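You operate a simulated robot arm through the tools that you are given. There is no shell and no other tool. Be economical: measure what you need, move in short steps, check, and stop when the job is done.

You run a simulated robot arm. Do the job below in one go: nothing can be reset, and whatever is moved stays where it is left.

TASK
Put things in order on the table. At the end: the paprika jar stands on top of the scone; the bun from the table stands where the purple mug stood; the orange stock cup is on the pink coaster; the frozen fish pack stands on top of the wooden board; the purple mug stands where the frozen fish pack stood; whatever was shut is shut again. Leave all else as you found it, and nothing knocked over.

Only the result counts: the job must be done as asked and must still hold three seconds after the hand-in. Knocking over, shifting, dropping, spilling or breaking anything else fails it.

THE ROBOT
A 7-joint arm with a two-finger parallel gripper, fixed in place. Base frame: the origin is at the foot of the arm, x ahead of it, y to its left, z up; the work surface is at about z = 0. Lengths are in m, angles in rad, forces in N, time in s.
With the tool pointing down near the work surface it reaches from about 0.22 to 0.58 m from the base axis. Its first joint turns from -1.152 to 1.152 rad. Payload 2.5 kg.
The tool frame sits at the grasp point between the pads (the TCP): z along the fingers, y along the line on which they close. The tips reach 0.023 m beyond it. Largest opening 0.094 m; finger width 0.038, thickness 0.01; the body of the gripper, 0.054 by 0.096 m, starts 0.039 m behind the TCP.
Orientation is that of the tool frame in the base frame, as a unit quaternion [x, y, z, w]. With the fingers straight down and closing along the base's y, the tool's x points along the base's -x, its y along +y and its z along -z.

THE INTERFACE
- The arm moves only by the tool step_arm. Its argument "series" is one flat list of numbers, 7 for each row, row after row: the gripper command, from -1 (fully open) to 1 (shut), values between in proportion, then the shift along the base's x, y, z in m, then the turn, a rotation vector about the base's x, y, z in rad. In form: [hand, dx, dy, dz, wx, wy, wz, hand, dx, dy, dz, wx, wy, wz, ...]. A call has 1 to 20 rows; each row is the pose to reach, as a shift and turn from the pose commanded when the call began. A row lasts 0.2 s, in which the tool goes at most 0.05 m and 0.15 rad; a call with a longer step from one row to the next is refused whole, and so is a gripper value outside its range. A pose out of reach is approached as far as the arm can. The call stops where the force on the tool passes 40 N (or 10 N more than at its start, if that is more) or the arm is blocked; 0.2 s more then pass. The fingers move at their own pace (about 0.108 m/s each) and stop on an object; they squeeze with about 21 N. The grip force told is the motor's: it shows also when the fingers shut on nothing. Time passes only in rows, and 0.2 s behind the last, so rows that repeat a pose let the fingers close. The reply holds the time, the measured pose of the TCP, the force on the tool along the base axes, the opening and the grip force, in the units named above and with some noise.
- Cameras (640 x 400 px; columns grow to the right, rows downward): "scene" is fixed at [0.1176, -0.4095, 0.5361]; the picture's right is [0.84, -0.54, 0.00], its down [-0.34, -0.54, -0.77] and it looks along [0.41, 0.65, -0.64] (base axes); focal length 231 px, centre (320, 200). "wrist" rides on the gripper at [0.086, 0.016, -0.075] in the tool frame; the picture's right is [-0.18, 0.98, 0.00], its down [-0.58, -0.11, -0.81] and it looks along [-0.79, -0.15, 0.59] (tool axes); focal length 243 px, centre (320, 200). There is no depth. A picture from a camera that has moved, and an enlarged one, comes with that camera's place and axes in the base frame and with its lens.
- snapshot(camera): a new picture of that camera. No time passes.
- inspect(camera, box): a new picture of the part [left, top, right, bottom] of that camera's present view, enlarged. No time passes.
- job_done(): hands the job in; it is judged then, once.

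Work in short steps. Places have to be worked out from the pictures, the camera data and where the tool is seen: move nearer, look again, correct. Check each grasp and each placing, and mend what went wrong. You have 120 turns and 68 pictures in all, those below and enlarged ones among them. Open the gripper and draw the arm clear of the work before you hand the job in, unless the task says otherwise; then end with one line.

The tools are called after "Call:" by a JSON object that holds its "method" and its "body". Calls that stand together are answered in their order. step_arm: Moves the arm, as the interface text tells. Its arguments: {"type":"object","properties":{"series":{"type":"array","items":{"type":"number"}}},"required":["series"]} The other tools are called the same way: snapshot (camera) takes a picture; inspect (camera, box) takes an enlarged picture of a part of a camera's view; job_done () hands the job in.

At the start:

```text
t: 0.0
position: [0.3926, 0.0378, 0.3636]
tool_rot: [-0.001, 1.0, 0.001, -0.001]
force: [-0.5, -0.8, 0.1]
opening: 0.0942
grip_force: 0.0
```

scene: 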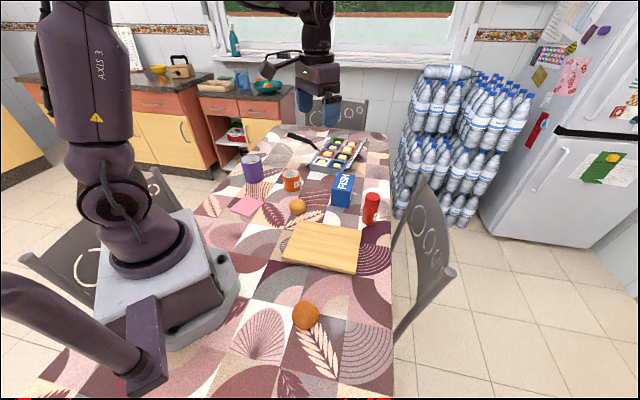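
wrist: 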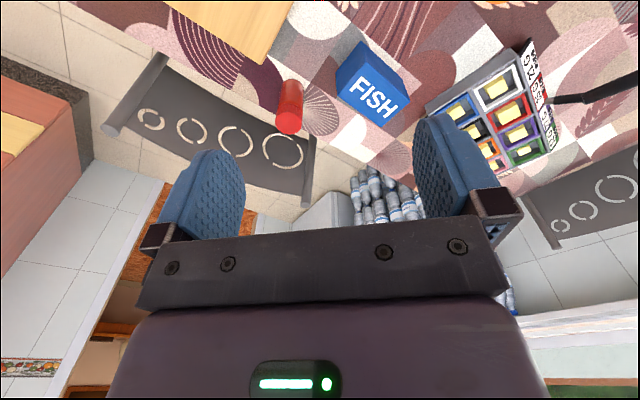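

The scene shows a purple mug, orange cup, coaster, fish pack, red jar, board and two round baked items. I'll enlarge the table to identify them.

Call:
{"method": "inspect", "body": {"camera": "scene", "box": [220, 120, 400, 232]}}

Call:
{"method": "inspect", "body": {"camera": "scene", "box": [220, 210, 400, 322]}}

Call:
{"method": "inspect", "body": {"camera": "scene", "box": [160, 280, 400, 400]}}

```text
3.56 times, centred on (310, 176) of scene
camera zoom: at [0.1176, -0.4095, 0.5361], right [0.84, -0.54, 0.0], down [-0.34, -0.54, -0.77], along [0.41, 0.65, -0.64], focal length 820 px, centre (356, 285)
```

zoom: 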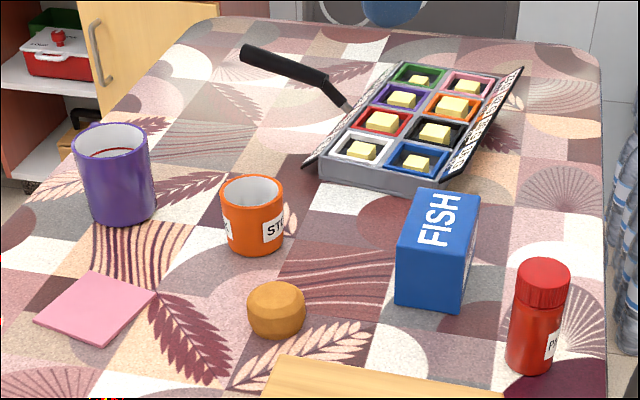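

```text
3.56 times, centred on (310, 266) of scene
camera zoom: at [0.1176, -0.4095, 0.5361], right [0.84, -0.54, 0.0], down [-0.34, -0.54, -0.77], along [0.41, 0.65, -0.64], focal length 820 px, centre (356, -35)
```

zoom: 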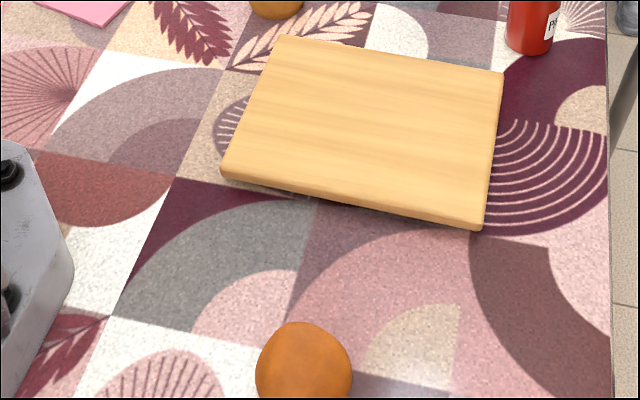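

```text
2.67 times, centred on (280, 340) of scene
camera zoom: at [0.1176, -0.4095, 0.5361], right [0.84, -0.54, 0.0], down [-0.34, -0.54, -0.77], along [0.41, 0.65, -0.64], focal length 615 px, centre (427, -173)
```

zoom: 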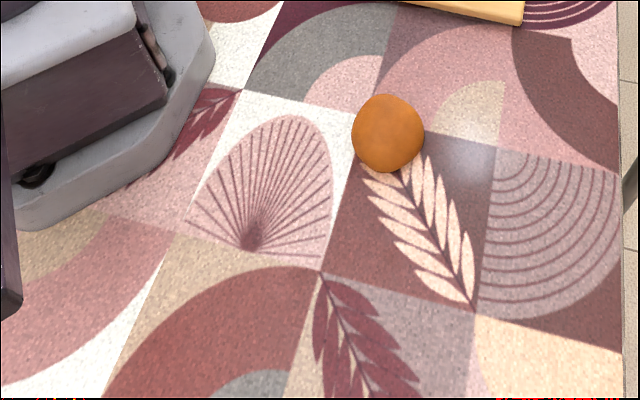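

Estimates (base frame): pack ≈(0.536,0.10), board centre ≈(0.354,-0.056), jar ≈(0.535,-0.043), scone ≈(0.365,0.124), cup ≈(0.408,0.26), mug ≈(0.307,0.394), coaster ≈(0.228,0.244), bun ≈(0.21,-0.204). I'll move above the pack turned by 45° and look.

Call:
{"method": "step_arm", "body": {"series": [-1, 0.024, 0.01, -0.025, 0, 0, 0.131, -1, 0.048, 0.02, -0.05, 0, 0, 0.262, -1, 0.072, 0.03, -0.075, 0, 0, 0.393, -1, 0.096, 0.04, -0.1, 0, 0, 0.524, -1, 0.12, 0.051, -0.12, 0, 0, 0.655, -1, 0.143, 0.062, -0.14, 0, 0, 0.785]}}

Call:
{"method": "snapshot", "body": {"camera": "wrist"}}

Call:
{"method": "snapshot", "body": {"camera": "scene"}}

```text
t: 1.4
position: [0.5355, 0.0998, 0.2236]
tool_rot: [-0.384, 0.923, 0.0, 0.0]
force: [-0.2, -0.4, 0.5]
opening: 0.0938
grip_force: 0.1
```

```text
62 pictures are left
camera wrist: at [0.463, 0.0492, 0.2979], right [-0.57, 0.82, 0.0], down [0.49, 0.34, 0.81], along [0.66, 0.46, -0.59], focal length 243 px, centre (320, 200)
```

wrist: 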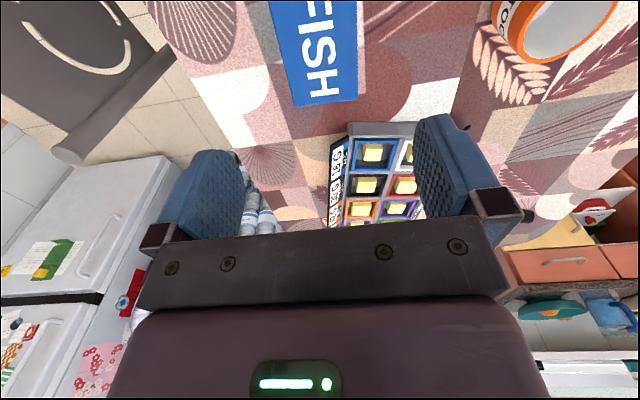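

```text
61 pictures are left
```

scene: 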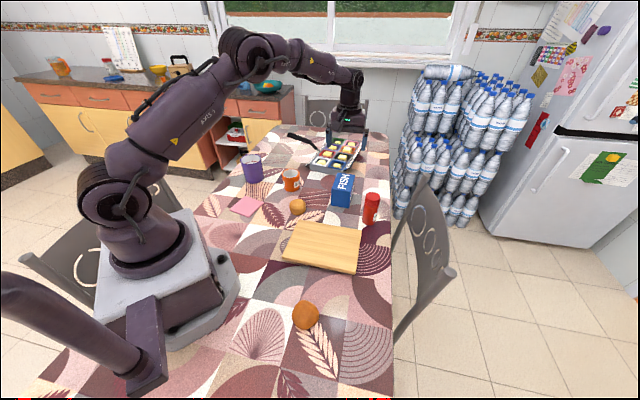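

Wrist view confirms pack footprint ~0.064×0.09, centre (0.538,0.099), aligned with the tool. I descend around it and grip.

Call:
{"method": "step_arm", "body": {"series": [-1, 0.0025, -0.001, -0.04, 0, 0, 0, -1, 0.0025, -0.001, -0.08, 0, 0, 0, -1, 0.0025, -0.001, -0.12, 0, 0, 0, -1, 0.0025, -0.001, -0.15, 0, 0, 0, -1, 0.0025, -0.001, -0.177, 0, 0, 0, -1, 0.0025, -0.001, -0.177, 0, 0, 0]}}

Call:
{"method": "inspect", "body": {"camera": "scene", "box": [280, 120, 400, 220]}}

```text
t: 2.8
position: [0.5383, 0.0979, 0.0474]
tool_rot: [-0.382, 0.924, 0.0, 0.0]
force: [-0.8, 0.5, 0.8]
opening: 0.094
grip_force: 0.1
```

```text
4.00 times, centred on (340, 170) of scene
camera zoom: at [0.1176, -0.4095, 0.5361], right [0.84, -0.54, 0.0], down [-0.34, -0.54, -0.77], along [0.41, 0.65, -0.64], focal length 922 px, centre (240, 320)
```

zoom: 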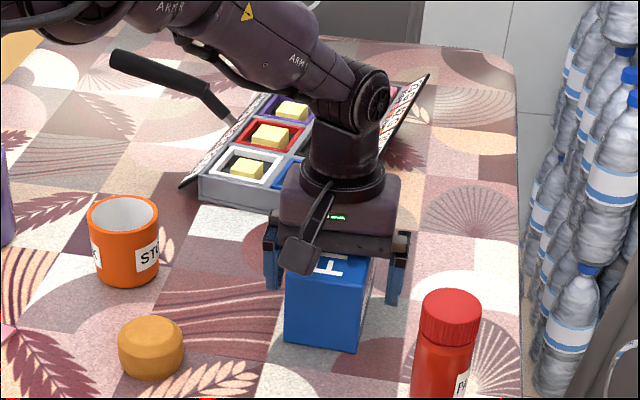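

Fingers straddle the pack. Closing.

Call:
{"method": "step_arm", "body": {"series": [1, 0, 0, 0, 0, 0, 0, 1, 0, 0, 0, 0, 0, 0, 1, 0, 0, 0, 0, 0, 0]}}

```text
t: 3.6
position: [0.5377, 0.0979, 0.0467]
tool_rot: [-0.383, 0.924, 0.001, 0.001]
force: [0.7, 0.8, 0.8]
opening: 0.066
grip_force: 21.0
```

Gripped at 0.066 width, centre (0.538,0.098). Lift and carry to above the board.

Call:
{"method": "step_arm", "body": {"series": [1, 0, 0, 0.04, 0, 0, 0, 1, 0, 0, 0.08, 0, 0, 0, 1, 0, 0, 0.11, 0, 0, 0, 1, -0.03, -0.025, 0.11, 0, 0, 0, 1, -0.06, -0.05, 0.11, 0, 0, 0, 1, -0.09, -0.075, 0.11, 0, 0, 0, 1, -0.12, -0.1, 0.11, 0, 0, 0, 1, -0.15, -0.125, 0.11, 0, 0, 0, 1, -0.184, -0.154, 0.11, 0, 0, 0, 1, -0.184, -0.154, 0.07, 0, 0, 0, 1, -0.184, -0.154, 0.045, 0, 0, 0]}}

Call:
{"method": "inspect", "body": {"camera": "scene", "box": [220, 120, 400, 300]}}

```text
t: 6.0
position: [0.3544, -0.0554, 0.0915]
tool_rot: [-0.382, 0.924, 0.0, 0.0]
force: [-0.4, -0.2, 0.1]
opening: 0.0001
grip_force: 21.0
```

```text
2.22 times, centred on (310, 210) of scene
camera zoom: at [0.1176, -0.4095, 0.5361], right [0.84, -0.54, 0.0], down [-0.34, -0.54, -0.77], along [0.41, 0.65, -0.64], focal length 512 px, centre (342, 178)
```

zoom: 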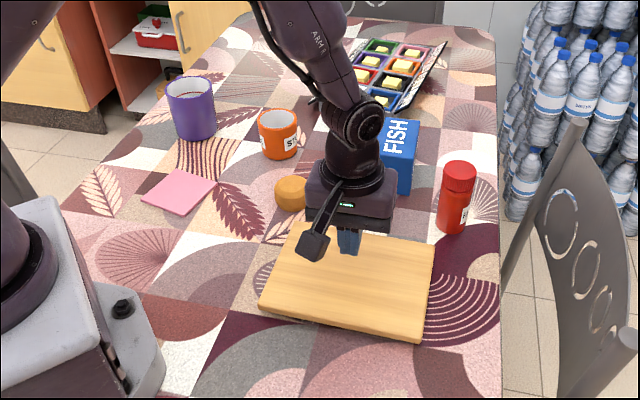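

The pack slipped out of the fingers and stayed behind. I'll check the pack's present pose.

Call:
{"method": "inspect", "body": {"camera": "scene", "box": [220, 120, 400, 232]}}

```text
3.56 times, centred on (310, 176) of scene
camera zoom: at [0.1176, -0.4095, 0.5361], right [0.84, -0.54, 0.0], down [-0.34, -0.54, -0.77], along [0.41, 0.65, -0.64], focal length 820 px, centre (356, 285)
```

zoom: 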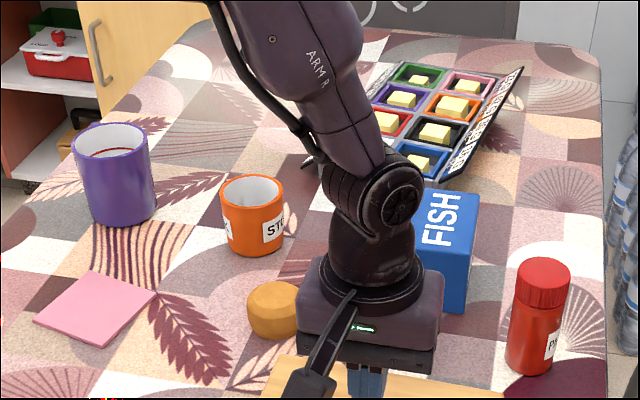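

Pack is still at its original pose. I go back over it, descend and grip again, this time testing with a slow lift.

Call:
{"method": "step_arm", "body": {"series": [-1, 0, 0, 0.04, 0, 0, 0, -1, 0, 0, 0.08, 0, 0, 0, -1, 0.03, 0.025, 0.1, 0, 0, 0, -1, 0.06, 0.05, 0.1, 0, 0, 0, -1, 0.09, 0.075, 0.1, 0, 0, 0, -1, 0.12, 0.1, 0.1, 0, 0, 0, -1, 0.15, 0.125, 0.1, 0, 0, 0, -1, 0.184, 0.154, 0.1, 0, 0, 0, -1, 0.184, 0.154, 0.06, 0, 0, 0, -1, 0.184, 0.154, 0.02, 0, 0, 0, -1, 0.184, 0.154, -0.02, 0, 0, 0, -1, 0.184, 0.154, -0.049, 0, 0, 0, -1, 0.184, 0.154, -0.049, 0, 0, 0]}}

Call:
{"method": "step_arm", "body": {"series": [1, 0, 0, 0, 0, 0, 0, 1, 0, 0, 0, 0, 0, 0, 1, 0, 0, 0, 0, 0, 0, 1, 0, 0, 0.002, 0, 0, 0, 1, 0, 0, 0.004, 0, 0, 0, 1, 0, 0, 0.006, 0, 0, 0, 1, 0, 0, 0.008, 0, 0, 0, 1, 0, 0, 0.01, 0, 0, 0]}}

Call:
{"method": "inspect", "body": {"camera": "scene", "box": [280, 140, 400, 220]}}

```text
t: 8.8
position: [0.5382, 0.0984, 0.0409]
tool_rot: [-0.383, 0.924, 0.0, 0.001]
force: [-0.7, -0.4, -0.1]
opening: 0.0942
grip_force: 0.0
```

```text
t: 10.6
position: [0.5375, 0.0982, 0.054]
tool_rot: [-0.383, 0.924, 0.0, 0.0]
force: [0.3, -0.6, -3.1]
opening: 0.0659
grip_force: 21.4
```

```text
5.00 times, centred on (340, 180) of scene
camera zoom: at [0.1176, -0.4095, 0.536], right [0.84, -0.54, 0.0], down [-0.34, -0.54, -0.77], along [0.41, 0.65, -0.64], focal length 1153 px, centre (220, 300)
```

zoom: 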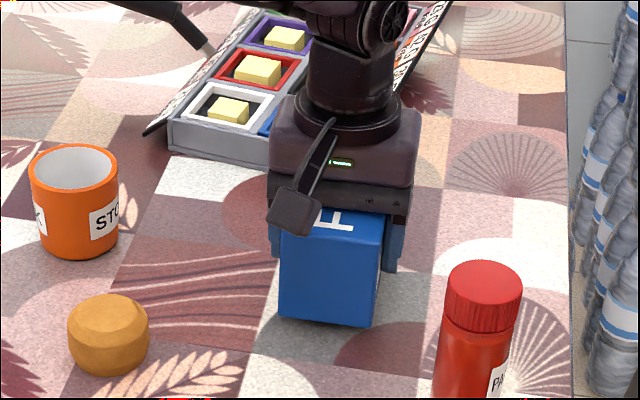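

Force −3 N on the tool suggests the weight is carried (or sliding). Continue slowly and check.

Call:
{"method": "step_arm", "body": {"series": [1, 0, 0, 0.004, 0, 0, 0, 1, 0, 0, 0.008, 0, 0, 0, 1, 0, 0, 0.012, 0, 0, 0, 1, 0, 0, 0.016, 0, 0, 0, 1, 0, 0, 0.02, 0, 0, 0]}}

Call:
{"method": "inspect", "body": {"camera": "scene", "box": [280, 140, 400, 220]}}

```text
t: 11.8
position: [0.5367, 0.0978, 0.073]
tool_rot: [-0.383, 0.924, 0.001, 0.0]
force: [-0.3, 0.2, -3.2]
opening: 0.0661
grip_force: 21.1
```

```text
5.00 times, centred on (340, 180) of scene
camera zoom: at [0.1176, -0.4095, 0.536], right [0.84, -0.54, 0.0], down [-0.34, -0.54, -0.77], along [0.41, 0.65, -0.64], focal length 1153 px, centre (220, 300)
```

zoom: 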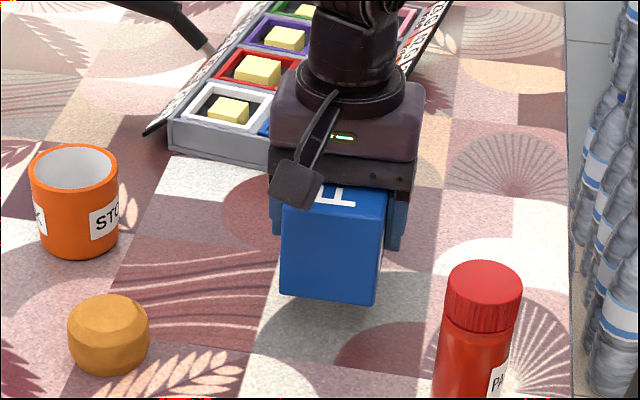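

The pack lifts when moved slowly. I continue gently: raise 3 cm more and re-check.

Call:
{"method": "step_arm", "body": {"series": [1, 0, 0, 0.004, 0, 0, 0, 1, 0, 0, 0.008, 0, 0, 0, 1, 0, 0, 0.012, 0, 0, 0, 1, 0, 0, 0.016, 0, 0, 0, 1, 0, 0, 0.02, 0, 0, 0, 1, 0, 0, 0.024, 0, 0, 0, 1, 0, 0, 0.028, 0, 0, 0, 1, 0, 0, 0.03, 0, 0, 0, 1, -0.003, -0.0025, 0.03, 0, 0, 0, 1, -0.008, -0.0067, 0.03, 0, 0, 0, 1, -0.016, -0.0134, 0.03, 0, 0, 0, 1, -0.024, -0.02, 0.03, 0, 0, 0]}}

Call:
{"method": "inspect", "body": {"camera": "scene", "box": [280, 140, 400, 220]}}

```text
t: 14.4
position: [0.5142, 0.0789, 0.1023]
tool_rot: [-0.383, 0.924, 0.0, 0.0]
force: [-0.1, 0.2, -2.6]
opening: 0.0662
grip_force: 21.1
```

```text
5.00 times, centred on (340, 180) of scene
camera zoom: at [0.1176, -0.4095, 0.536], right [0.84, -0.54, 0.0], down [-0.34, -0.54, -0.77], along [0.41, 0.65, -0.64], focal length 1153 px, centre (220, 300)
```

zoom: 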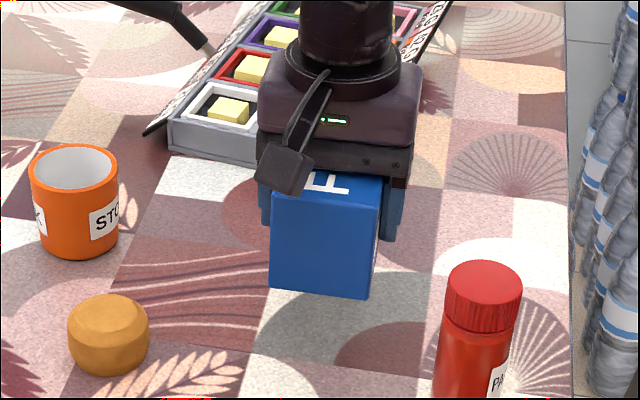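

No slip (bottom at ~0.061). Carrying gently over the board centre.

Call:
{"method": "step_arm", "body": {"series": [1, -0.004, -0.0034, 0, 0, 0, 0, 1, -0.011, -0.0092, 0, 0, 0, 0, 1, -0.02, -0.0168, 0, 0, 0, 0, 1, -0.03, -0.0252, 0, 0, 0, 0, 1, -0.04, -0.0336, 0, 0, 0, 0, 1, -0.05, -0.042, 0, 0, 0, 0, 1, -0.06, -0.0504, 0, 0, 0, 0, 1, -0.07, -0.0588, 0, 0, 0, 0, 1, -0.08, -0.0672, 0, 0, 0, 0, 1, -0.09, -0.0756, 0, 0, 0, 0, 1, -0.1, -0.084, 0, 0, 0, 0, 1, -0.11, -0.0924, 0, 0, 0, 0, 1, -0.12, -0.1008, 0, 0, 0, 0, 1, -0.13, -0.1092, 0, 0, 0, 0, 1, -0.14, -0.1176, 0, 0, 0, 0, 1, -0.149, -0.1252, 0, 0, 0, 0, 1, -0.156, -0.131, 0, 0, 0, 0, 1, -0.16, -0.1345, 0, 0, 0, 0, 1, -0.161, -0.135, 0, 0, 0, 0]}}

Call:
{"method": "inspect", "body": {"camera": "scene", "box": [220, 160, 400, 280]}}

```text
t: 18.4
position: [0.3531, -0.0577, 0.1034]
tool_rot: [-0.382, 0.924, 0.0, 0.0]
force: [-0.2, 0.3, -3.0]
opening: 0.0657
grip_force: 20.9
```

```text
3.33 times, centred on (310, 220) of scene
camera zoom: at [0.1176, -0.4095, 0.536], right [0.84, -0.54, 0.0], down [-0.34, -0.54, -0.77], along [0.41, 0.65, -0.64], focal length 769 px, centre (353, 133)
```

zoom: 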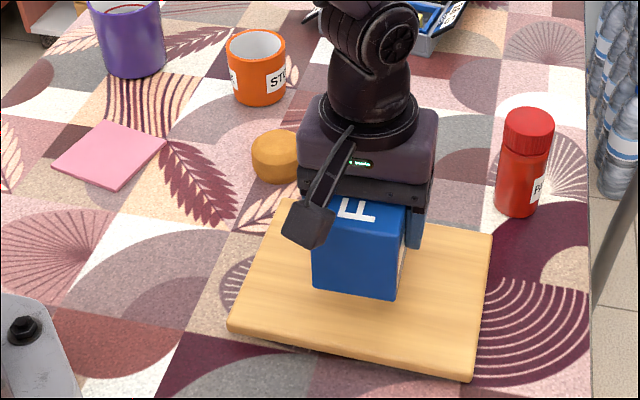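

Still held, over the board centre. Lower slowly until contact.

Call:
{"method": "step_arm", "body": {"series": [1, 0, 0, -0.006, 0, 0, 0, 1, 0, 0, -0.012, 0, 0, 0, 1, 0, 0, -0.018, 0, 0, 0, 1, 0, 0, -0.024, 0, 0, 0, 1, 0, 0, -0.028, 0, 0, 0, 1, 0, 0, -0.031, 0, 0, 0, 1, 0, 0, -0.034, 0, 0, 0, 1, 0, 0, -0.034, 0, 0, 0]}}

Call:
{"method": "inspect", "body": {"camera": "scene", "box": [260, 200, 380, 280]}}

```text
t: 20.2
position: [0.3518, -0.0579, 0.0686]
tool_rot: [-0.383, 0.924, 0.0, 0.0]
force: [0.1, 0.8, -2.3]
opening: 0.0659
grip_force: 20.9
```

```text
5.00 times, centred on (320, 240) of scene
camera zoom: at [0.1176, -0.4095, 0.536], right [0.84, -0.54, 0.0], down [-0.34, -0.54, -0.77], along [0.41, 0.65, -0.64], focal length 1153 px, centre (320, 0)
```

zoom: 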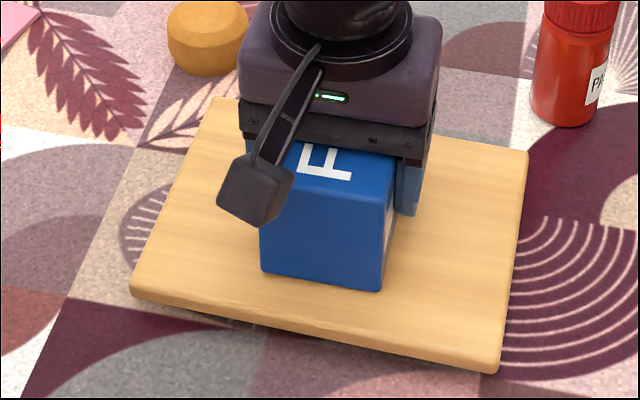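

Close to the board but weight still carried; go down in 1.5 mm rows watching force.

Call:
{"method": "step_arm", "body": {"series": [1, 0, 0, -0.002, 0, 0, 0, 1, 0, 0, -0.004, 0, 0, 0, 1, 0, 0, -0.006, 0, 0, 0]}}

```text
t: 21.0
position: [0.3529, -0.0574, 0.0634]
tool_rot: [-0.384, 0.923, -0.001, 0.001]
force: [-1.2, 4.9, 20.3]
opening: 0.0664
grip_force: 20.8
```

Contact reached. Release and rise.

Call:
{"method": "step_arm", "body": {"series": [1, 0, 0, 0.002, 0, 0, 0, -1, 0, 0, 0.002, 0, 0, 0, -1, 0, 0, 0.002, 0, 0, 0, -1, 0, 0, 0.002, 0, 0, 0, -1, 0, 0, 0.03, 0, 0, 0, -1, 0, 0, 0.07, 0, 0, 0, -1, 0, 0, 0.11, 0, 0, 0, -1, 0, 0, 0.15, 0, 0, 0]}}

Call:
{"method": "inspect", "body": {"camera": "scene", "box": [220, 120, 400, 280]}}

```text
t: 22.8
position: [0.3518, -0.0556, 0.2127]
tool_rot: [-0.383, 0.924, 0.002, 0.0]
force: [-0.7, 0.9, 0.8]
opening: 0.094
grip_force: 0.1
```

```text
2.50 times, centred on (310, 200) of scene
camera zoom: at [0.1176, -0.4095, 0.5361], right [0.84, -0.54, 0.0], down [-0.34, -0.54, -0.77], along [0.41, 0.65, -0.64], focal length 576 px, centre (345, 200)
```

zoom: 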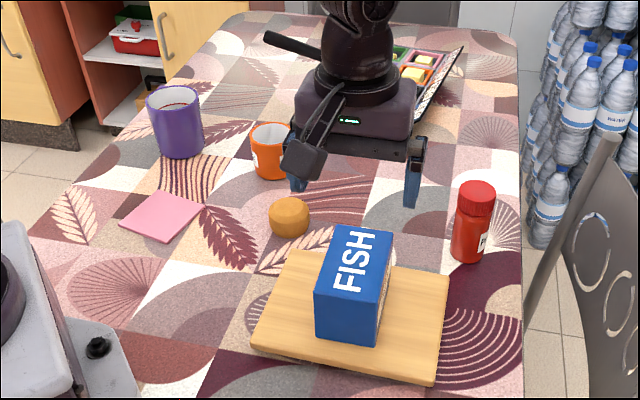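

Pack is on the board. Next the mug: move to a standoff behind it to look with the wrist camera (handle, contents).

Call:
{"method": "step_arm", "body": {"series": [-1, -0.012, 0.041, 0.02, 0, 0, 0, -1, -0.024, 0.082, 0.04, 0, 0, 0, -1, -0.036, 0.123, 0.06, 0, 0, 0, -1, -0.048, 0.164, 0.06, 0, 0, 0, -1, -0.06, 0.205, 0.06, 0, 0, 0, -1, -0.072, 0.246, 0.06, 0, 0, 0, -1, -0.084, 0.287, 0.06, 0, 0, 0, -1, -0.096, 0.33, 0.06, 0, 0, 0, -1, -0.107, 0.37, 0.06, 0, 0, 0]}}

Call:
{"method": "snapshot", "body": {"camera": "wrist"}}

```text
t: 24.8
position: [0.246, 0.3123, 0.2711]
tool_rot: [-0.383, 0.924, 0.001, -0.001]
force: [-0.2, 0.7, 0.1]
opening: 0.0943
grip_force: 0.2
```

```text
51 pictures are left
camera wrist: at [0.1734, 0.2625, 0.3459], right [-0.56, 0.83, 0.0], down [0.49, 0.33, 0.81], along [0.67, 0.46, -0.59], focal length 243 px, centre (320, 200)
```

wrist: 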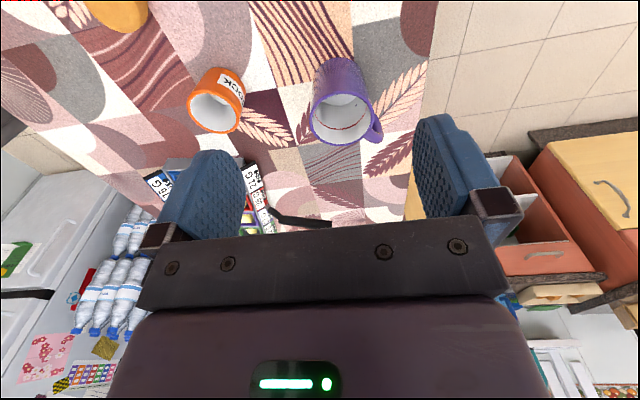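

The mug has a handle pointing roughly +y. I'll zoom for a precise centre and see its contents.

Call:
{"method": "inspect", "body": {"camera": "wrist", "box": [270, 20, 430, 170]}}

Call:
{"method": "inspect", "body": {"camera": "scene", "box": [220, 140, 310, 220]}}

```text
2.67 times, centred on (350, 95) of wrist
camera zoom: at [0.1734, 0.2625, 0.3459], right [-0.56, 0.83, 0.0], down [0.49, 0.33, 0.81], along [0.67, 0.46, -0.59], focal length 647 px, centre (240, 480)
```

zoom: 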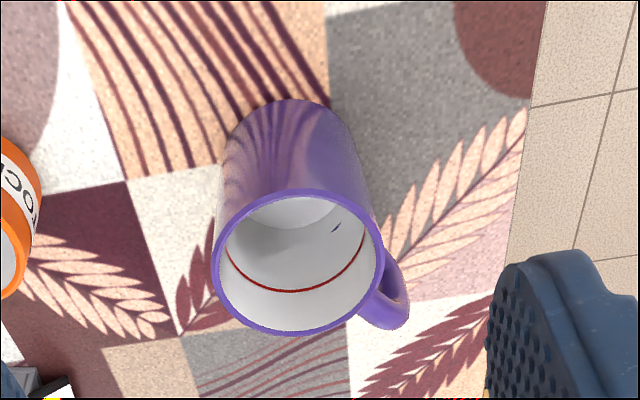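

```text
5.00 times, centred on (265, 180) of scene
camera zoom: at [0.1176, -0.4096, 0.5361], right [0.84, -0.54, 0.0], down [-0.34, -0.54, -0.77], along [0.41, 0.65, -0.64], focal length 1153 px, centre (595, 300)
```

zoom: 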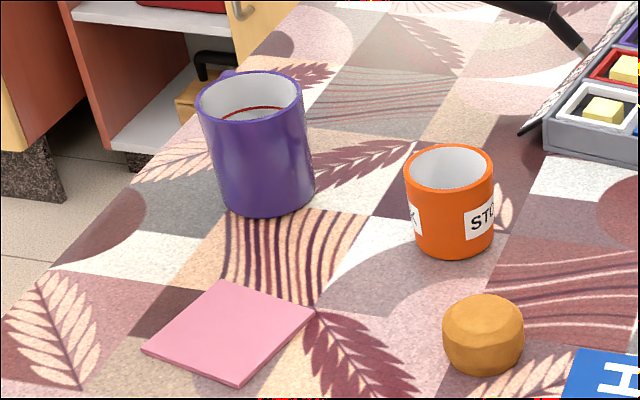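

Mug is empty; triangulated rim centre (0.306,0.384), height ≈0.096, dia ≈0.08. Move above it with the closing line along x (away from handle), stopping just above the rim.

Call:
{"method": "step_arm", "body": {"series": [-1, 0.012, 0.015, 0, 0, 0, 0.12, -1, 0.024, 0.03, 0, 0, 0, 0.24, -1, 0.036, 0.045, 0, 0, 0, 0.36, -1, 0.048, 0.06, 0, 0, 0, 0.48, -1, 0.06, 0.072, -0.02, 0, 0, 0.615, -1, 0.06, 0.072, -0.06, 0, 0, 0.615, -1, 0.06, 0.072, -0.1, 0, 0, 0.615, -1, 0.06, 0.072, -0.13, 0, 0, 0.615, -1, 0.06, 0.072, -0.13, 0, 0, 0.615]}}

Call:
{"method": "snapshot", "body": {"camera": "wrist"}}

Call:
{"method": "inspect", "body": {"camera": "scene", "box": [200, 100, 320, 220]}}

```text
t: 26.8
position: [0.3054, 0.3847, 0.1436]
tool_rot: [-0.645, 0.765, 0.0, 0.0]
force: [-0.5, 0.2, -0.1]
opening: 0.094
grip_force: 0.0
```

```text
48 pictures are left
camera wrist: at [0.2749, 0.302, 0.217], right [-0.94, 0.35, 0.0], down [0.21, 0.55, 0.81], along [0.28, 0.76, -0.59], focal length 243 px, centre (320, 200)
```

wrist: 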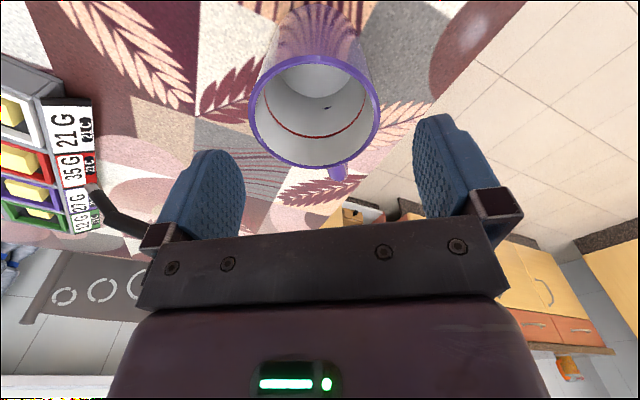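

```text
3.33 times, centred on (260, 160) of scene
camera zoom: at [0.1176, -0.4095, 0.5361], right [0.84, -0.54, 0.0], down [-0.34, -0.54, -0.77], along [0.41, 0.65, -0.64], focal length 769 px, centre (520, 333)
```

zoom: 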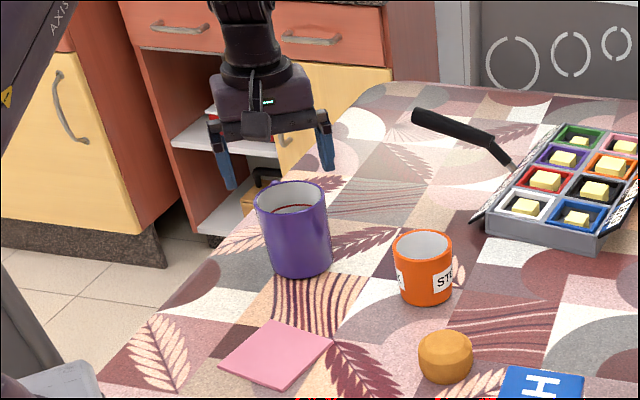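

Mug rim is centred between the fingers within ~2 mm. Descend and grip.

Call:
{"method": "step_arm", "body": {"series": [-1, 0.001, -0.004, -0.01, 0, 0, 0, -1, 0.001, -0.004, -0.025, 0, 0, 0, -1, 0.001, -0.004, -0.04, 0, 0, 0, -1, 0.001, -0.004, -0.055, 0, 0, 0, -1, 0.001, -0.004, -0.067, 0, 0, 0, -1, 0.001, -0.004, -0.076, 0, 0, 0, -1, 0.001, -0.004, -0.076, 0, 0, 0]}}

Call:
{"method": "snapshot", "body": {"camera": "wrist"}}

```text
t: 28.4
position: [0.307, 0.3819, 0.067]
tool_rot: [-0.643, 0.766, 0.0, 0.0]
force: [-0.6, 0.0, -0.5]
opening: 0.0943
grip_force: 0.0
```

```text
46 pictures are left
camera wrist: at [0.2762, 0.2984, 0.1406], right [-0.94, 0.35, 0.0], down [0.21, 0.55, 0.81], along [0.28, 0.76, -0.59], focal length 243 px, centre (320, 200)
```

wrist: 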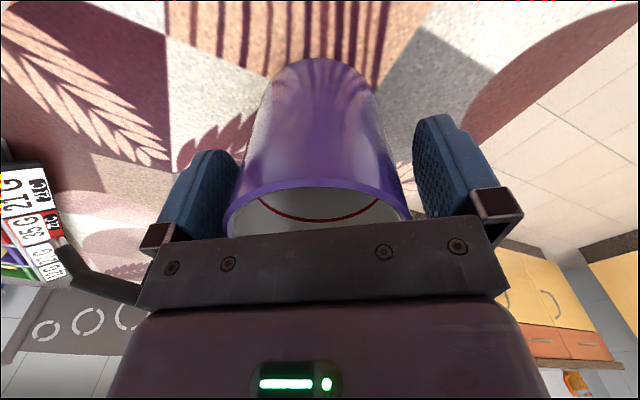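

Mug sits between the fingers. Close, then lift slowly.

Call:
{"method": "step_arm", "body": {"series": [1, 0, 0, 0, 0, 0, 0, 1, 0, 0, 0, 0, 0, 0, 1, 0, 0, 0, 0, 0, 0]}}

Call:
{"method": "step_arm", "body": {"series": [1, 0, 0, 0.003, 0, 0, 0, 1, 0, 0, 0.006, 0, 0, 0, 1, 0, 0, 0.01, 0, 0, 0, 1, 0, 0, 0.015, 0, 0, 0, 1, 0, 0, 0.02, 0, 0, 0]}}

Call:
{"method": "inspect", "body": {"camera": "scene", "box": [200, 120, 320, 220]}}

```text
t: 29.2
position: [0.3072, 0.3808, 0.0671]
tool_rot: [-0.644, 0.765, 0.0, 0.0]
force: [1.4, -1.1, 1.6]
opening: 0.0806
grip_force: 21.2
```

```text
t: 30.4
position: [0.3063, 0.3808, 0.0853]
tool_rot: [-0.644, 0.765, 0.0, 0.0]
force: [-0.2, 0.6, -2.4]
opening: 0.0812
grip_force: 20.7
```

```text
4.00 times, centred on (260, 170) of scene
camera zoom: at [0.1176, -0.4095, 0.5361], right [0.84, -0.54, 0.0], down [-0.34, -0.54, -0.77], along [0.41, 0.65, -0.64], focal length 922 px, centre (560, 320)
```

zoom: 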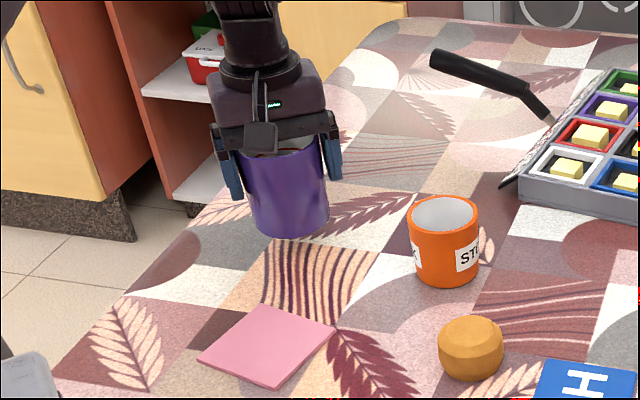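

Mug held. Its old place was (0.3065,0.382). Lift it over cup height.

Call:
{"method": "step_arm", "body": {"series": [1, 0, 0, 0.005, 0, 0, 0, 1, 0, 0, 0.012, 0, 0, 0, 1, 0, 0, 0.02, 0, 0, 0, 1, 0, 0, 0.028, 0, 0, 0, 1, 0, 0, 0.036, 0, 0, 0, 1, 0, 0, 0.044, 0, 0, 0, 1, 0, 0, 0.052, 0, 0, 0, 1, 0, 0, 0.06, 0, 0, 0, 1, 0, 0, 0.068, 0, 0, 0, 1, 0, 0, 0.076, 0, 0, 0, 1, 0, 0, 0.084, 0, 0, 0, 1, 0, 0, 0.09, 0, 0, 0, 1, 0, 0, 0.093, 0, 0, 0]}}

Call:
{"method": "step_arm", "body": {"series": [1, 0.003, -0.0037, 0, 0, 0, 0, 1, 0.009, -0.011, 0, 0, 0, 0, 1, 0.018, -0.022, 0, 0, 0, 0, 1, 0.03, -0.0366, 0, 0, 0, 0, 1, 0.042, -0.0513, 0, 0, 0, 0, 1, 0.055, -0.067, 0, 0, 0, 0, 1, 0.068, -0.083, 0, 0, 0, 0, 1, 0.081, -0.099, 0, 0, 0, 0, 1, 0.094, -0.115, 0, 0, 0, 0, 1, 0.107, -0.131, 0, 0, 0, 0, 1, 0.12, -0.147, 0, 0, 0, 0, 1, 0.133, -0.163, 0, 0, 0, 0, 1, 0.146, -0.179, 0, 0, 0, 0, 1, 0.159, -0.195, 0, 0, 0, 0, 1, 0.172, -0.211, 0, 0, 0, 0, 1, 0.185, -0.227, 0, 0, 0, 0, 1, 0.198, -0.243, 0, 0, 0, 0, 1, 0.211, -0.259, 0, 0, 0, 0, 1, 0.223, -0.273, 0, 0, 0, 0, 1, 0.231, -0.282, 0, 0, 0, 0]}}

Call:
{"method": "inspect", "body": {"camera": "scene", "box": [240, 100, 400, 220]}}

```text
t: 33.2
position: [0.3068, 0.3814, 0.1806]
tool_rot: [-0.644, 0.765, 0.0, 0.0]
force: [0.6, 0.0, -2.8]
opening: 0.0813
grip_force: 20.7
```

```text
t: 37.4
position: [0.5374, 0.0975, 0.1799]
tool_rot: [-0.644, 0.765, 0.001, 0.0]
force: [0.4, 0.6, -2.8]
opening: 0.0811
grip_force: 21.5
```

```text
3.33 times, centred on (320, 160) of scene
camera zoom: at [0.1176, -0.4095, 0.536], right [0.84, -0.54, 0.0], down [-0.34, -0.54, -0.77], along [0.41, 0.65, -0.64], focal length 769 px, centre (320, 333)
```

zoom: 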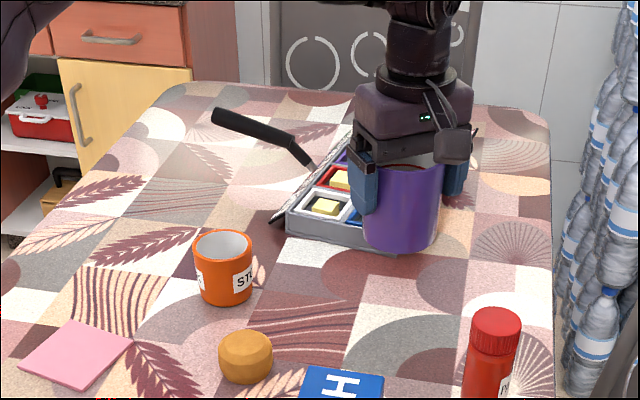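

Still held, above the target. Lower gently until contact.

Call:
{"method": "step_arm", "body": {"series": [1, 0, 0, -0.005, 0, 0, 0, 1, 0, 0, -0.013, 0, 0, 0, 1, 0, 0, -0.022, 0, 0, 0, 1, 0, 0, -0.032, 0, 0, 0, 1, 0, 0, -0.042, 0, 0, 0, 1, 0, 0, -0.052, 0, 0, 0, 1, 0, 0, -0.062, 0, 0, 0, 1, 0, 0, -0.072, 0, 0, 0, 1, 0, 0, -0.082, 0, 0, 0, 1, 0, 0, -0.092, 0, 0, 0, 1, 0, 0, -0.1, 0, 0, 0, 1, 0, 0, -0.106, 0, 0, 0, 1, 0, 0, -0.108, 0, 0, 0]}}

Call:
{"method": "step_arm", "body": {"series": [1, 0, 0, -0.002, 0, 0, 0, 1, 0, 0, -0.004, 0, 0, 0]}}

```text
t: 40.2
position: [0.5371, 0.099, 0.0717]
tool_rot: [-0.645, 0.764, 0.0, 0.0]
force: [0.4, -0.1, -1.7]
opening: 0.0808
grip_force: 21.4
```

```text
t: 40.8
position: [0.5372, 0.0995, 0.0679]
tool_rot: [-0.644, 0.765, 0.0, 0.001]
force: [-0.2, 0.4, -2.3]
opening: 0.0813
grip_force: 21.0
```

Call:
{"method": "step_arm", "body": {"series": [1, 0, 0, -0.001, 0, 0, 0, 1, 0, 0, -0.002, 0, 0, 0, 1, 0, 0, -0.003, 0, 0, 0]}}

```text
t: 41.6
position: [0.5373, 0.0978, 0.0666]
tool_rot: [-0.643, 0.766, -0.001, 0.003]
force: [-1.2, -1.5, 11.8]
opening: 0.0811
grip_force: 21.4
```

Contact (force turned upward, no slip). Release and rise straight up.

Call:
{"method": "step_arm", "body": {"series": [1, 0, 0, 0.001, 0, 0, 0, -1, 0, 0, 0.001, 0, 0, 0, -1, 0, 0, 0.001, 0, 0, 0, -1, 0, 0, 0.001, 0, 0, 0, -1, 0, 0, 0.03, 0, 0, 0, -1, 0, 0, 0.07, 0, 0, 0, -1, 0, 0, 0.11, 0, 0, 0, -1, 0, 0, 0.15, 0, 0, 0]}}

Call:
{"method": "inspect", "body": {"camera": "scene", "box": [220, 100, 400, 280]}}

```text
t: 43.4
position: [0.538, 0.0994, 0.2147]
tool_rot: [-0.646, 0.764, 0.0, 0.001]
force: [0.6, -0.4, -0.8]
opening: 0.0942
grip_force: 0.0
```

```text
2.22 times, centred on (310, 190) of scene
camera zoom: at [0.1176, -0.4095, 0.5361], right [0.84, -0.54, 0.0], down [-0.34, -0.54, -0.77], along [0.41, 0.65, -0.64], focal length 512 px, centre (342, 222)
```

zoom: 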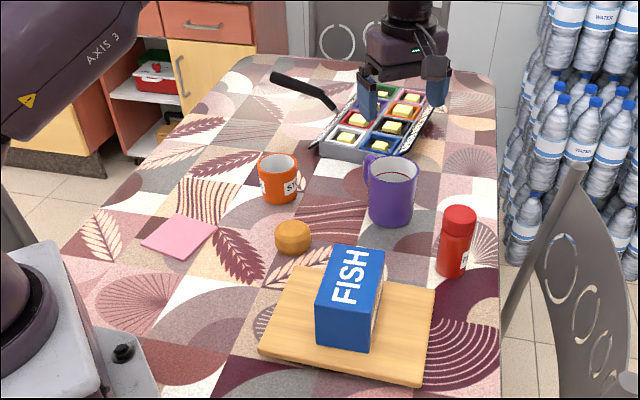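

Mug placed well. Now to the bun: move over (0.21,-0.204) turning to yaw −0.4.

Call:
{"method": "step_arm", "body": {"series": [-1, -0.025, -0.023, 0, 0, 0, -0.138, -1, -0.05, -0.046, 0, 0, 0, -0.276, -1, -0.075, -0.069, 0.01, 0, 0, -0.414, -1, -0.1, -0.092, 0.01, 0, 0, -0.552, -1, -0.125, -0.115, 0.01, 0, 0, -0.69, -1, -0.15, -0.138, 0.01, 0, 0, -0.828, -1, -0.175, -0.161, 0.01, 0, 0, -0.966, -1, -0.2, -0.184, 0.01, 0, 0, -1.104, -1, -0.225, -0.207, 0.01, 0, 0, -1.242, -1, -0.25, -0.23, 0.01, 0, 0, -1.38, -1, -0.275, -0.253, 0.01, 0, 0, -1.518, -1, -0.3, -0.278, 0, 0, 0, -1.656, -1, -0.328, -0.303, -0.02, 0, 0, -1.8, -1, -0.328, -0.303, -0.055, 0, 0, -1.8]}}

Call:
{"method": "snapshot", "body": {"camera": "wrist"}}

Call:
{"method": "inspect", "body": {"camera": "scene", "box": [220, 250, 400, 380]}}

```text
t: 46.4
position: [0.2082, -0.2039, 0.16]
tool_rot: [0.199, 0.98, 0.0, 0.0]
force: [-0.3, -0.3, 0.2]
opening: 0.0938
grip_force: 0.0
```

```text
42 pictures are left
camera wrist: at [0.136, -0.1552, 0.2335], right [0.55, 0.83, 0.0], down [0.49, -0.33, 0.81], along [0.67, -0.45, -0.59], focal length 243 px, centre (320, 200)
```

wrist: 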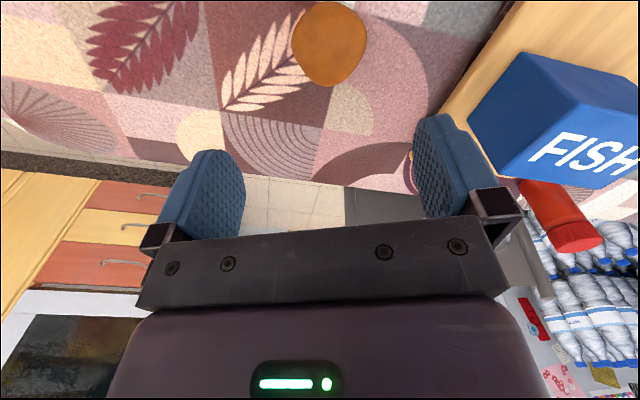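

```text
3.08 times, centred on (310, 315) of scene
camera zoom: at [0.1175, -0.4095, 0.536], right [0.84, -0.54, 0.0], down [-0.34, -0.54, -0.77], along [0.41, 0.65, -0.64], focal length 710 px, centre (351, -154)
```

zoom: 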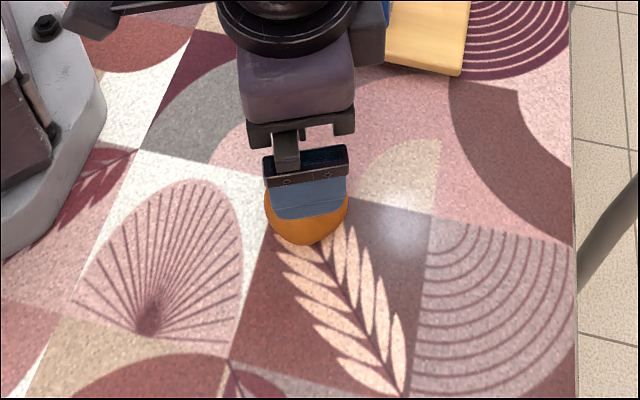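

Wrist view puts the bun near (0.207,-0.196). Adjust and descend around it.

Call:
{"method": "step_arm", "body": {"series": [-1, 0, 0.007, -0.03, 0, 0, 0, -1, 0, 0.007, -0.06, 0, 0, 0, -1, 0, 0.007, -0.08, 0, 0, 0, -1, 0, 0.007, -0.08, 0, 0, 0]}}

Call:
{"method": "snapshot", "body": {"camera": "wrist"}}

```text
t: 47.4
position: [0.2093, -0.1975, 0.0802]
tool_rot: [0.198, 0.98, -0.001, 0.0]
force: [-0.2, -0.1, -0.2]
opening: 0.094
grip_force: 0.1
```

```text
40 pictures are left
camera wrist: at [0.1366, -0.1493, 0.1536], right [0.55, 0.83, 0.0], down [0.49, -0.33, 0.81], along [0.67, -0.45, -0.59], focal length 243 px, centre (320, 200)
```

wrist: 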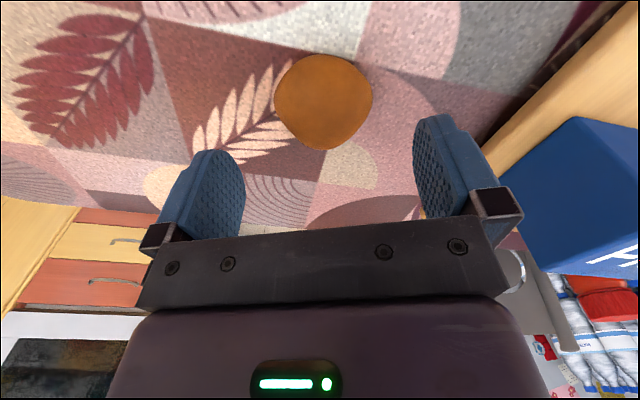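

Bun is centred laterally. Descend to z≈0.03 and close.

Call:
{"method": "step_arm", "body": {"series": [-1, -0.003, 0.003, -0.02, 0, 0, 0, -1, -0.003, 0.003, -0.04, 0, 0, 0, -1, -0.003, 0.003, -0.051, 0, 0, 0, 1, -0.003, 0.003, -0.051, 0, 0, 0, 1, -0.003, 0.003, -0.051, 0, 0, 0, 1, -0.003, 0.003, -0.051, 0, 0, 0]}}

Call:
{"method": "step_arm", "body": {"series": [1, 0, 0, 0.004, 0, 0, 0, 1, 0, 0, 0.01, 0, 0, 0, 1, 0, 0, 0.018, 0, 0, 0, 1, 0, 0, 0.026, 0, 0, 0, 1, 0, 0, 0.034, 0, 0, 0, 1, 0, 0, 0.042, 0, 0, 0, 1, 0, 0, 0.05, 0, 0, 0]}}

Call:
{"method": "snapshot", "body": {"camera": "wrist"}}

Call:
{"method": "inspect", "body": {"camera": "scene", "box": [220, 250, 400, 380]}}

```text
t: 48.8
position: [0.2074, -0.1934, 0.0292]
tool_rot: [0.198, 0.98, 0.0, 0.0]
force: [-0.4, -0.2, 0.0]
opening: 0.0608
grip_force: 21.1
```

```text
t: 50.4
position: [0.2068, -0.1951, 0.0783]
tool_rot: [0.199, 0.98, 0.0, 0.0]
force: [0.9, -0.4, -0.3]
opening: 0.0609
grip_force: 20.8
```

```text
39 pictures are left
camera wrist: at [0.1333, -0.1457, 0.1529], right [0.55, 0.83, 0.0], down [0.49, -0.33, 0.81], along [0.67, -0.44, -0.59], focal length 243 px, centre (320, 200)
```

wrist: 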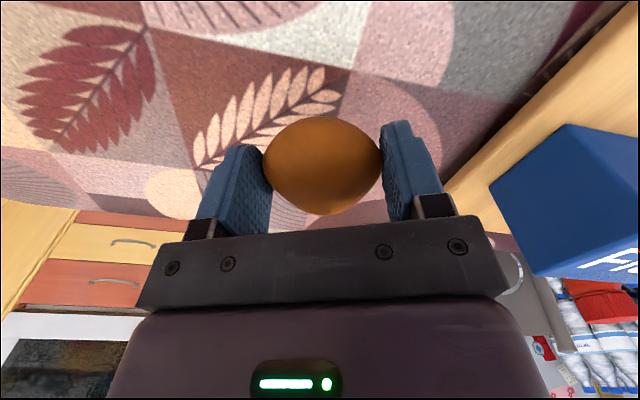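

```text
3.08 times, centred on (310, 315) of scene
camera zoom: at [0.1176, -0.4095, 0.536], right [0.84, -0.54, 0.0], down [-0.34, -0.54, -0.77], along [0.41, 0.65, -0.64], focal length 710 px, centre (351, -154)
```

zoom: 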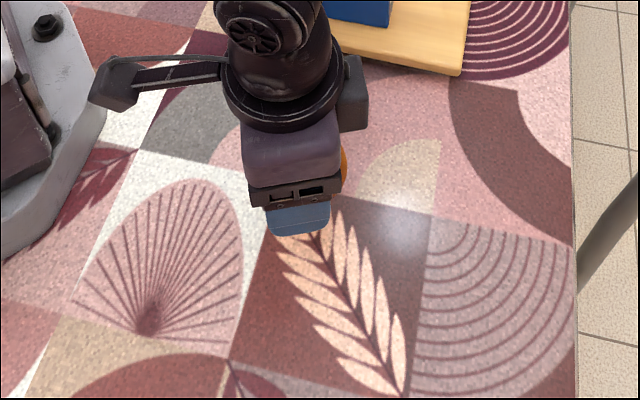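

Bun held firmly. Raise and carry round over the front, above everything, toward the mug's old place.

Call:
{"method": "step_arm", "body": {"series": [1, 0, 0, 0.015, 0, 0, 0, 1, 0, 0, 0.04, 0, 0, 0, 1, 0, 0, 0.065, 0, 0, 0, 1, 0, 0, 0.09, 0, 0, 0, 1, 0, 0, 0.115, 0, 0, 0, 1, 0.005, 0.01, 0.122, 0, 0, 0, 1, 0.017, 0.036, 0.122, 0, 0, 0, 1, 0.029, 0.062, 0.122, 0, 0, 0, 1, 0.042, 0.088, 0.122, 0, 0, 0, 1, 0.054, 0.114, 0.122, 0, 0, 0, 1, 0.067, 0.14, 0.122, 0, 0, 0, 1, 0.08, 0.166, 0.122, 0, 0, 0, 1, 0.093, 0.194, 0.122, 0, 0, 0]}}

Call:
{"method": "step_arm", "body": {"series": [1, 0.001, 0.015, 0, 0, 0, 0.08, 1, 0.002, 0.04, 0, 0, 0, 0.16, 1, 0.003, 0.068, 0, 0, 0, 0.24, 1, 0.004, 0.097, 0, 0, 0, 0.32, 1, 0.005, 0.126, 0, 0, 0, 0.4, 1, 0.006, 0.155, 0, 0, 0, 0.48, 1, 0.007, 0.184, 0, 0, 0, 0.56, 1, 0.008, 0.213, 0, 0, 0, 0.64, 1, 0.009, 0.242, 0, 0, 0, 0.72, 1, 0.01, 0.271, 0, 0, 0, 0.8, 1, 0.01, 0.3, 0, 0, 0, 0.88, 1, 0.011, 0.329, 0, 0, 0, 0.94, 1, 0.011, 0.355, 0, 0, 0, 1.0, 1, 0.011, 0.374, 0, 0, 0, 1.0, 1, 0.011, 0.382, 0, 0, 0, 1.0]}}

Call:
{"method": "snapshot", "body": {"camera": "wrist"}}

```text
t: 53.2
position: [0.3008, -0.0001, 0.2009]
tool_rot: [0.198, 0.98, 0.0, -0.001]
force: [0.0, 0.0, -0.7]
opening: 0.0609
grip_force: 20.9
```

```text
t: 56.4
position: [0.3094, 0.3831, 0.2008]
tool_rot: [-0.297, 0.955, 0.0, -0.001]
force: [0.1, 0.9, 0.2]
opening: 0.061
grip_force: 21.7
```

```text
37 pictures are left
camera wrist: at [0.2299, 0.3465, 0.2753], right [-0.4, 0.92, 0.0], down [0.54, 0.24, 0.81], along [0.74, 0.33, -0.59], focal length 243 px, centre (320, 200)
```

wrist: 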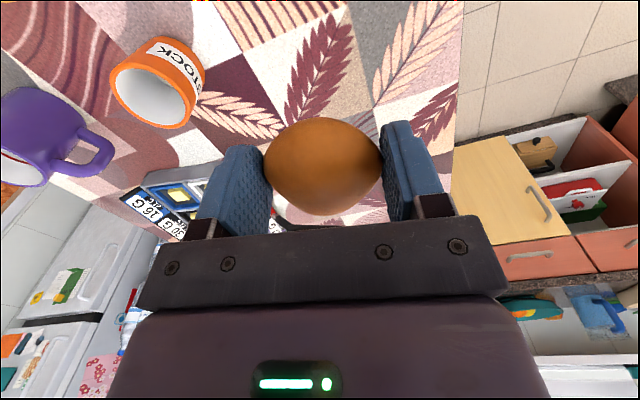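

Bun held above the mug's old place. Lower to the grip height.

Call:
{"method": "step_arm", "body": {"series": [1, 0, 0, -0.015, 0, 0, 0, 1, 0, 0, -0.035, 0, 0, 0, 1, 0, 0, -0.055, 0, 0, 0, 1, 0, 0, -0.075, 0, 0, 0, 1, 0, 0, -0.095, 0, 0, 0, 1, 0, 0, -0.115, 0, 0, 0, 1, 0, 0, -0.135, 0, 0, 0, 1, 0, 0, -0.15, 0, 0, 0, 1, 0, 0, -0.16, 0, 0, 0, 1, 0, 0, -0.166, 0, 0, 0, 1, 0, 0, -0.169, 0, 0, 0, 1, 0, 0, -0.1705, 0, 0, 0]}}

Call:
{"method": "inspect", "body": {"camera": "scene", "box": [200, 110, 320, 220]}}

```text
t: 59.0
position: [0.3103, 0.3818, 0.0313]
tool_rot: [-0.296, 0.955, 0.0, 0.0]
force: [-0.4, 0.3, -0.6]
opening: 0.061
grip_force: 21.0
```

```text
3.64 times, centred on (260, 165) of scene
camera zoom: at [0.1176, -0.4095, 0.5361], right [0.84, -0.54, 0.0], down [-0.34, -0.54, -0.77], along [0.41, 0.65, -0.64], focal length 839 px, centre (538, 327)
```

zoom: 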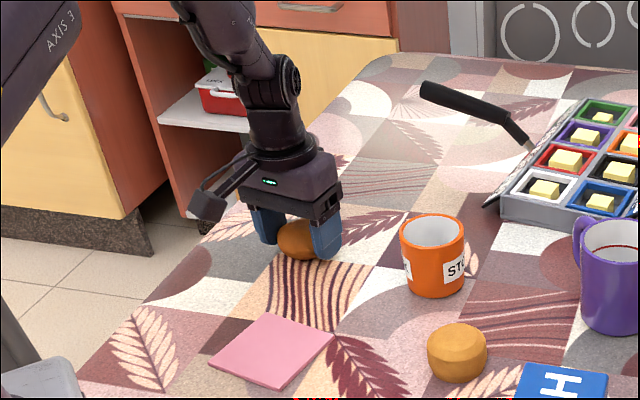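

Bun is at about table level; two more mm to contact, then release and rise.

Call:
{"method": "step_arm", "body": {"series": [1, 0, 0, -0.001, 0, 0, 0, 1, 0, 0, -0.002, 0, 0, 0, -1, 0, 0, -0.002, 0, 0, 0, -1, 0, 0, -0.002, 0, 0, 0, -1, 0, 0, -0.002, 0, 0, 0, -1, 0, 0, 0.02, 0, 0, 0, -1, 0, 0, 0.05, 0, 0, 0, -1, 0, 0, 0.09, 0, 0, 0, -1, 0, 0, 0.13, 0, 0, 0, -1, 0, 0, 0.17, 0, 0, 0]}}

Call:
{"method": "snapshot", "body": {"camera": "wrist"}}

Call:
{"method": "inspect", "body": {"camera": "scene", "box": [200, 110, 320, 220]}}

```text
t: 61.2
position: [0.3111, 0.3815, 0.2009]
tool_rot: [-0.296, 0.955, 0.0, 0.0]
force: [-0.2, 0.6, -0.1]
opening: 0.0939
grip_force: 0.1
```

```text
35 pictures are left
camera wrist: at [0.2308, 0.3462, 0.2747], right [-0.4, 0.92, 0.0], down [0.54, 0.24, 0.81], along [0.74, 0.33, -0.59], focal length 243 px, centre (320, 200)
```

wrist: 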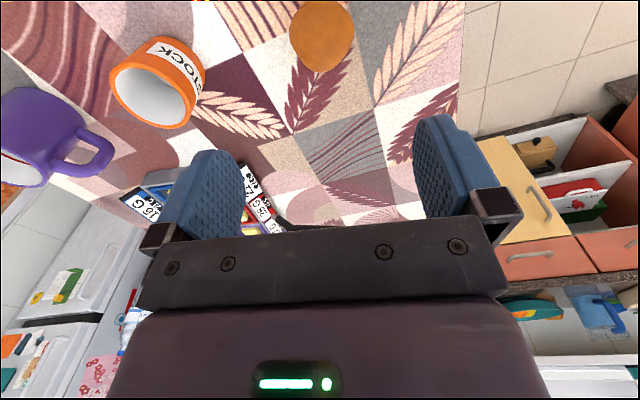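

```text
3.64 times, centred on (260, 165) of scene
camera zoom: at [0.1176, -0.4095, 0.5361], right [0.84, -0.54, 0.0], down [-0.34, -0.54, -0.77], along [0.41, 0.65, -0.64], focal length 839 px, centre (538, 327)
```

zoom: 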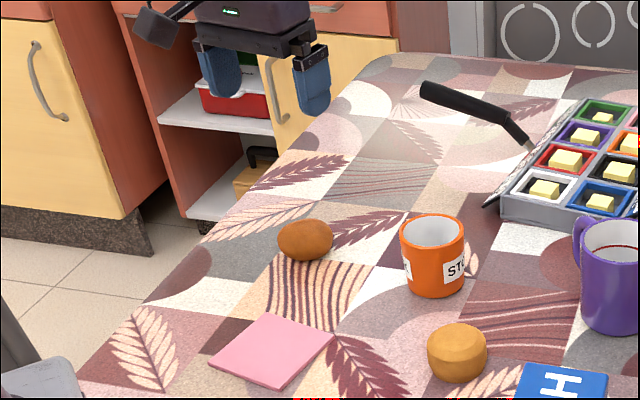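

Bun stands at ≈(0.312,0.382), close to the mug's old spot. Now the cup, est. (0.407,0.256), no handle visible: move above it and look.

Call:
{"method": "step_arm", "body": {"series": [-1, 0.024, -0.031, 0, 0, 0, 0, -1, 0.048, -0.062, 0, 0, 0, 0, -1, 0.072, -0.094, 0, 0, 0, 0, -1, 0.096, -0.1255, 0, 0, 0, 0, -1, 0.096, -0.1255, -0.04, 0, 0, 0, -1, 0.096, -0.1255, -0.08, 0, 0, 0, -1, 0.096, -0.1255, -0.08, 0, 0, 0]}}

Call:
{"method": "snapshot", "body": {"camera": "wrist"}}

```text
t: 62.8
position: [0.4074, 0.2559, 0.12]
tool_rot: [-0.295, 0.955, -0.001, -0.001]
force: [-0.4, -1.7, -0.7]
opening: 0.094
grip_force: 0.1
```

```text
33 pictures are left
camera wrist: at [0.327, 0.2205, 0.1942], right [-0.4, 0.91, 0.0], down [0.54, 0.24, 0.81], along [0.74, 0.33, -0.59], focal length 243 px, centre (320, 200)
```

wrist: 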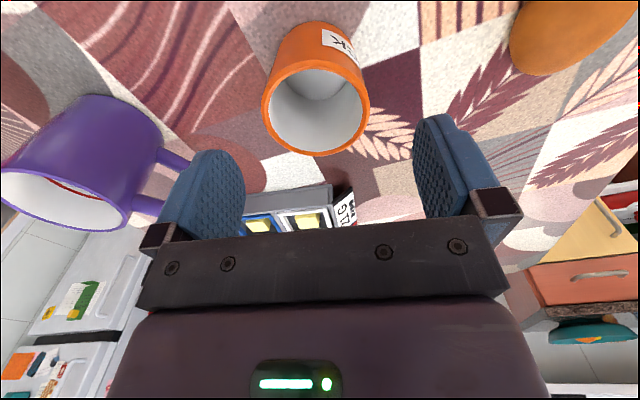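

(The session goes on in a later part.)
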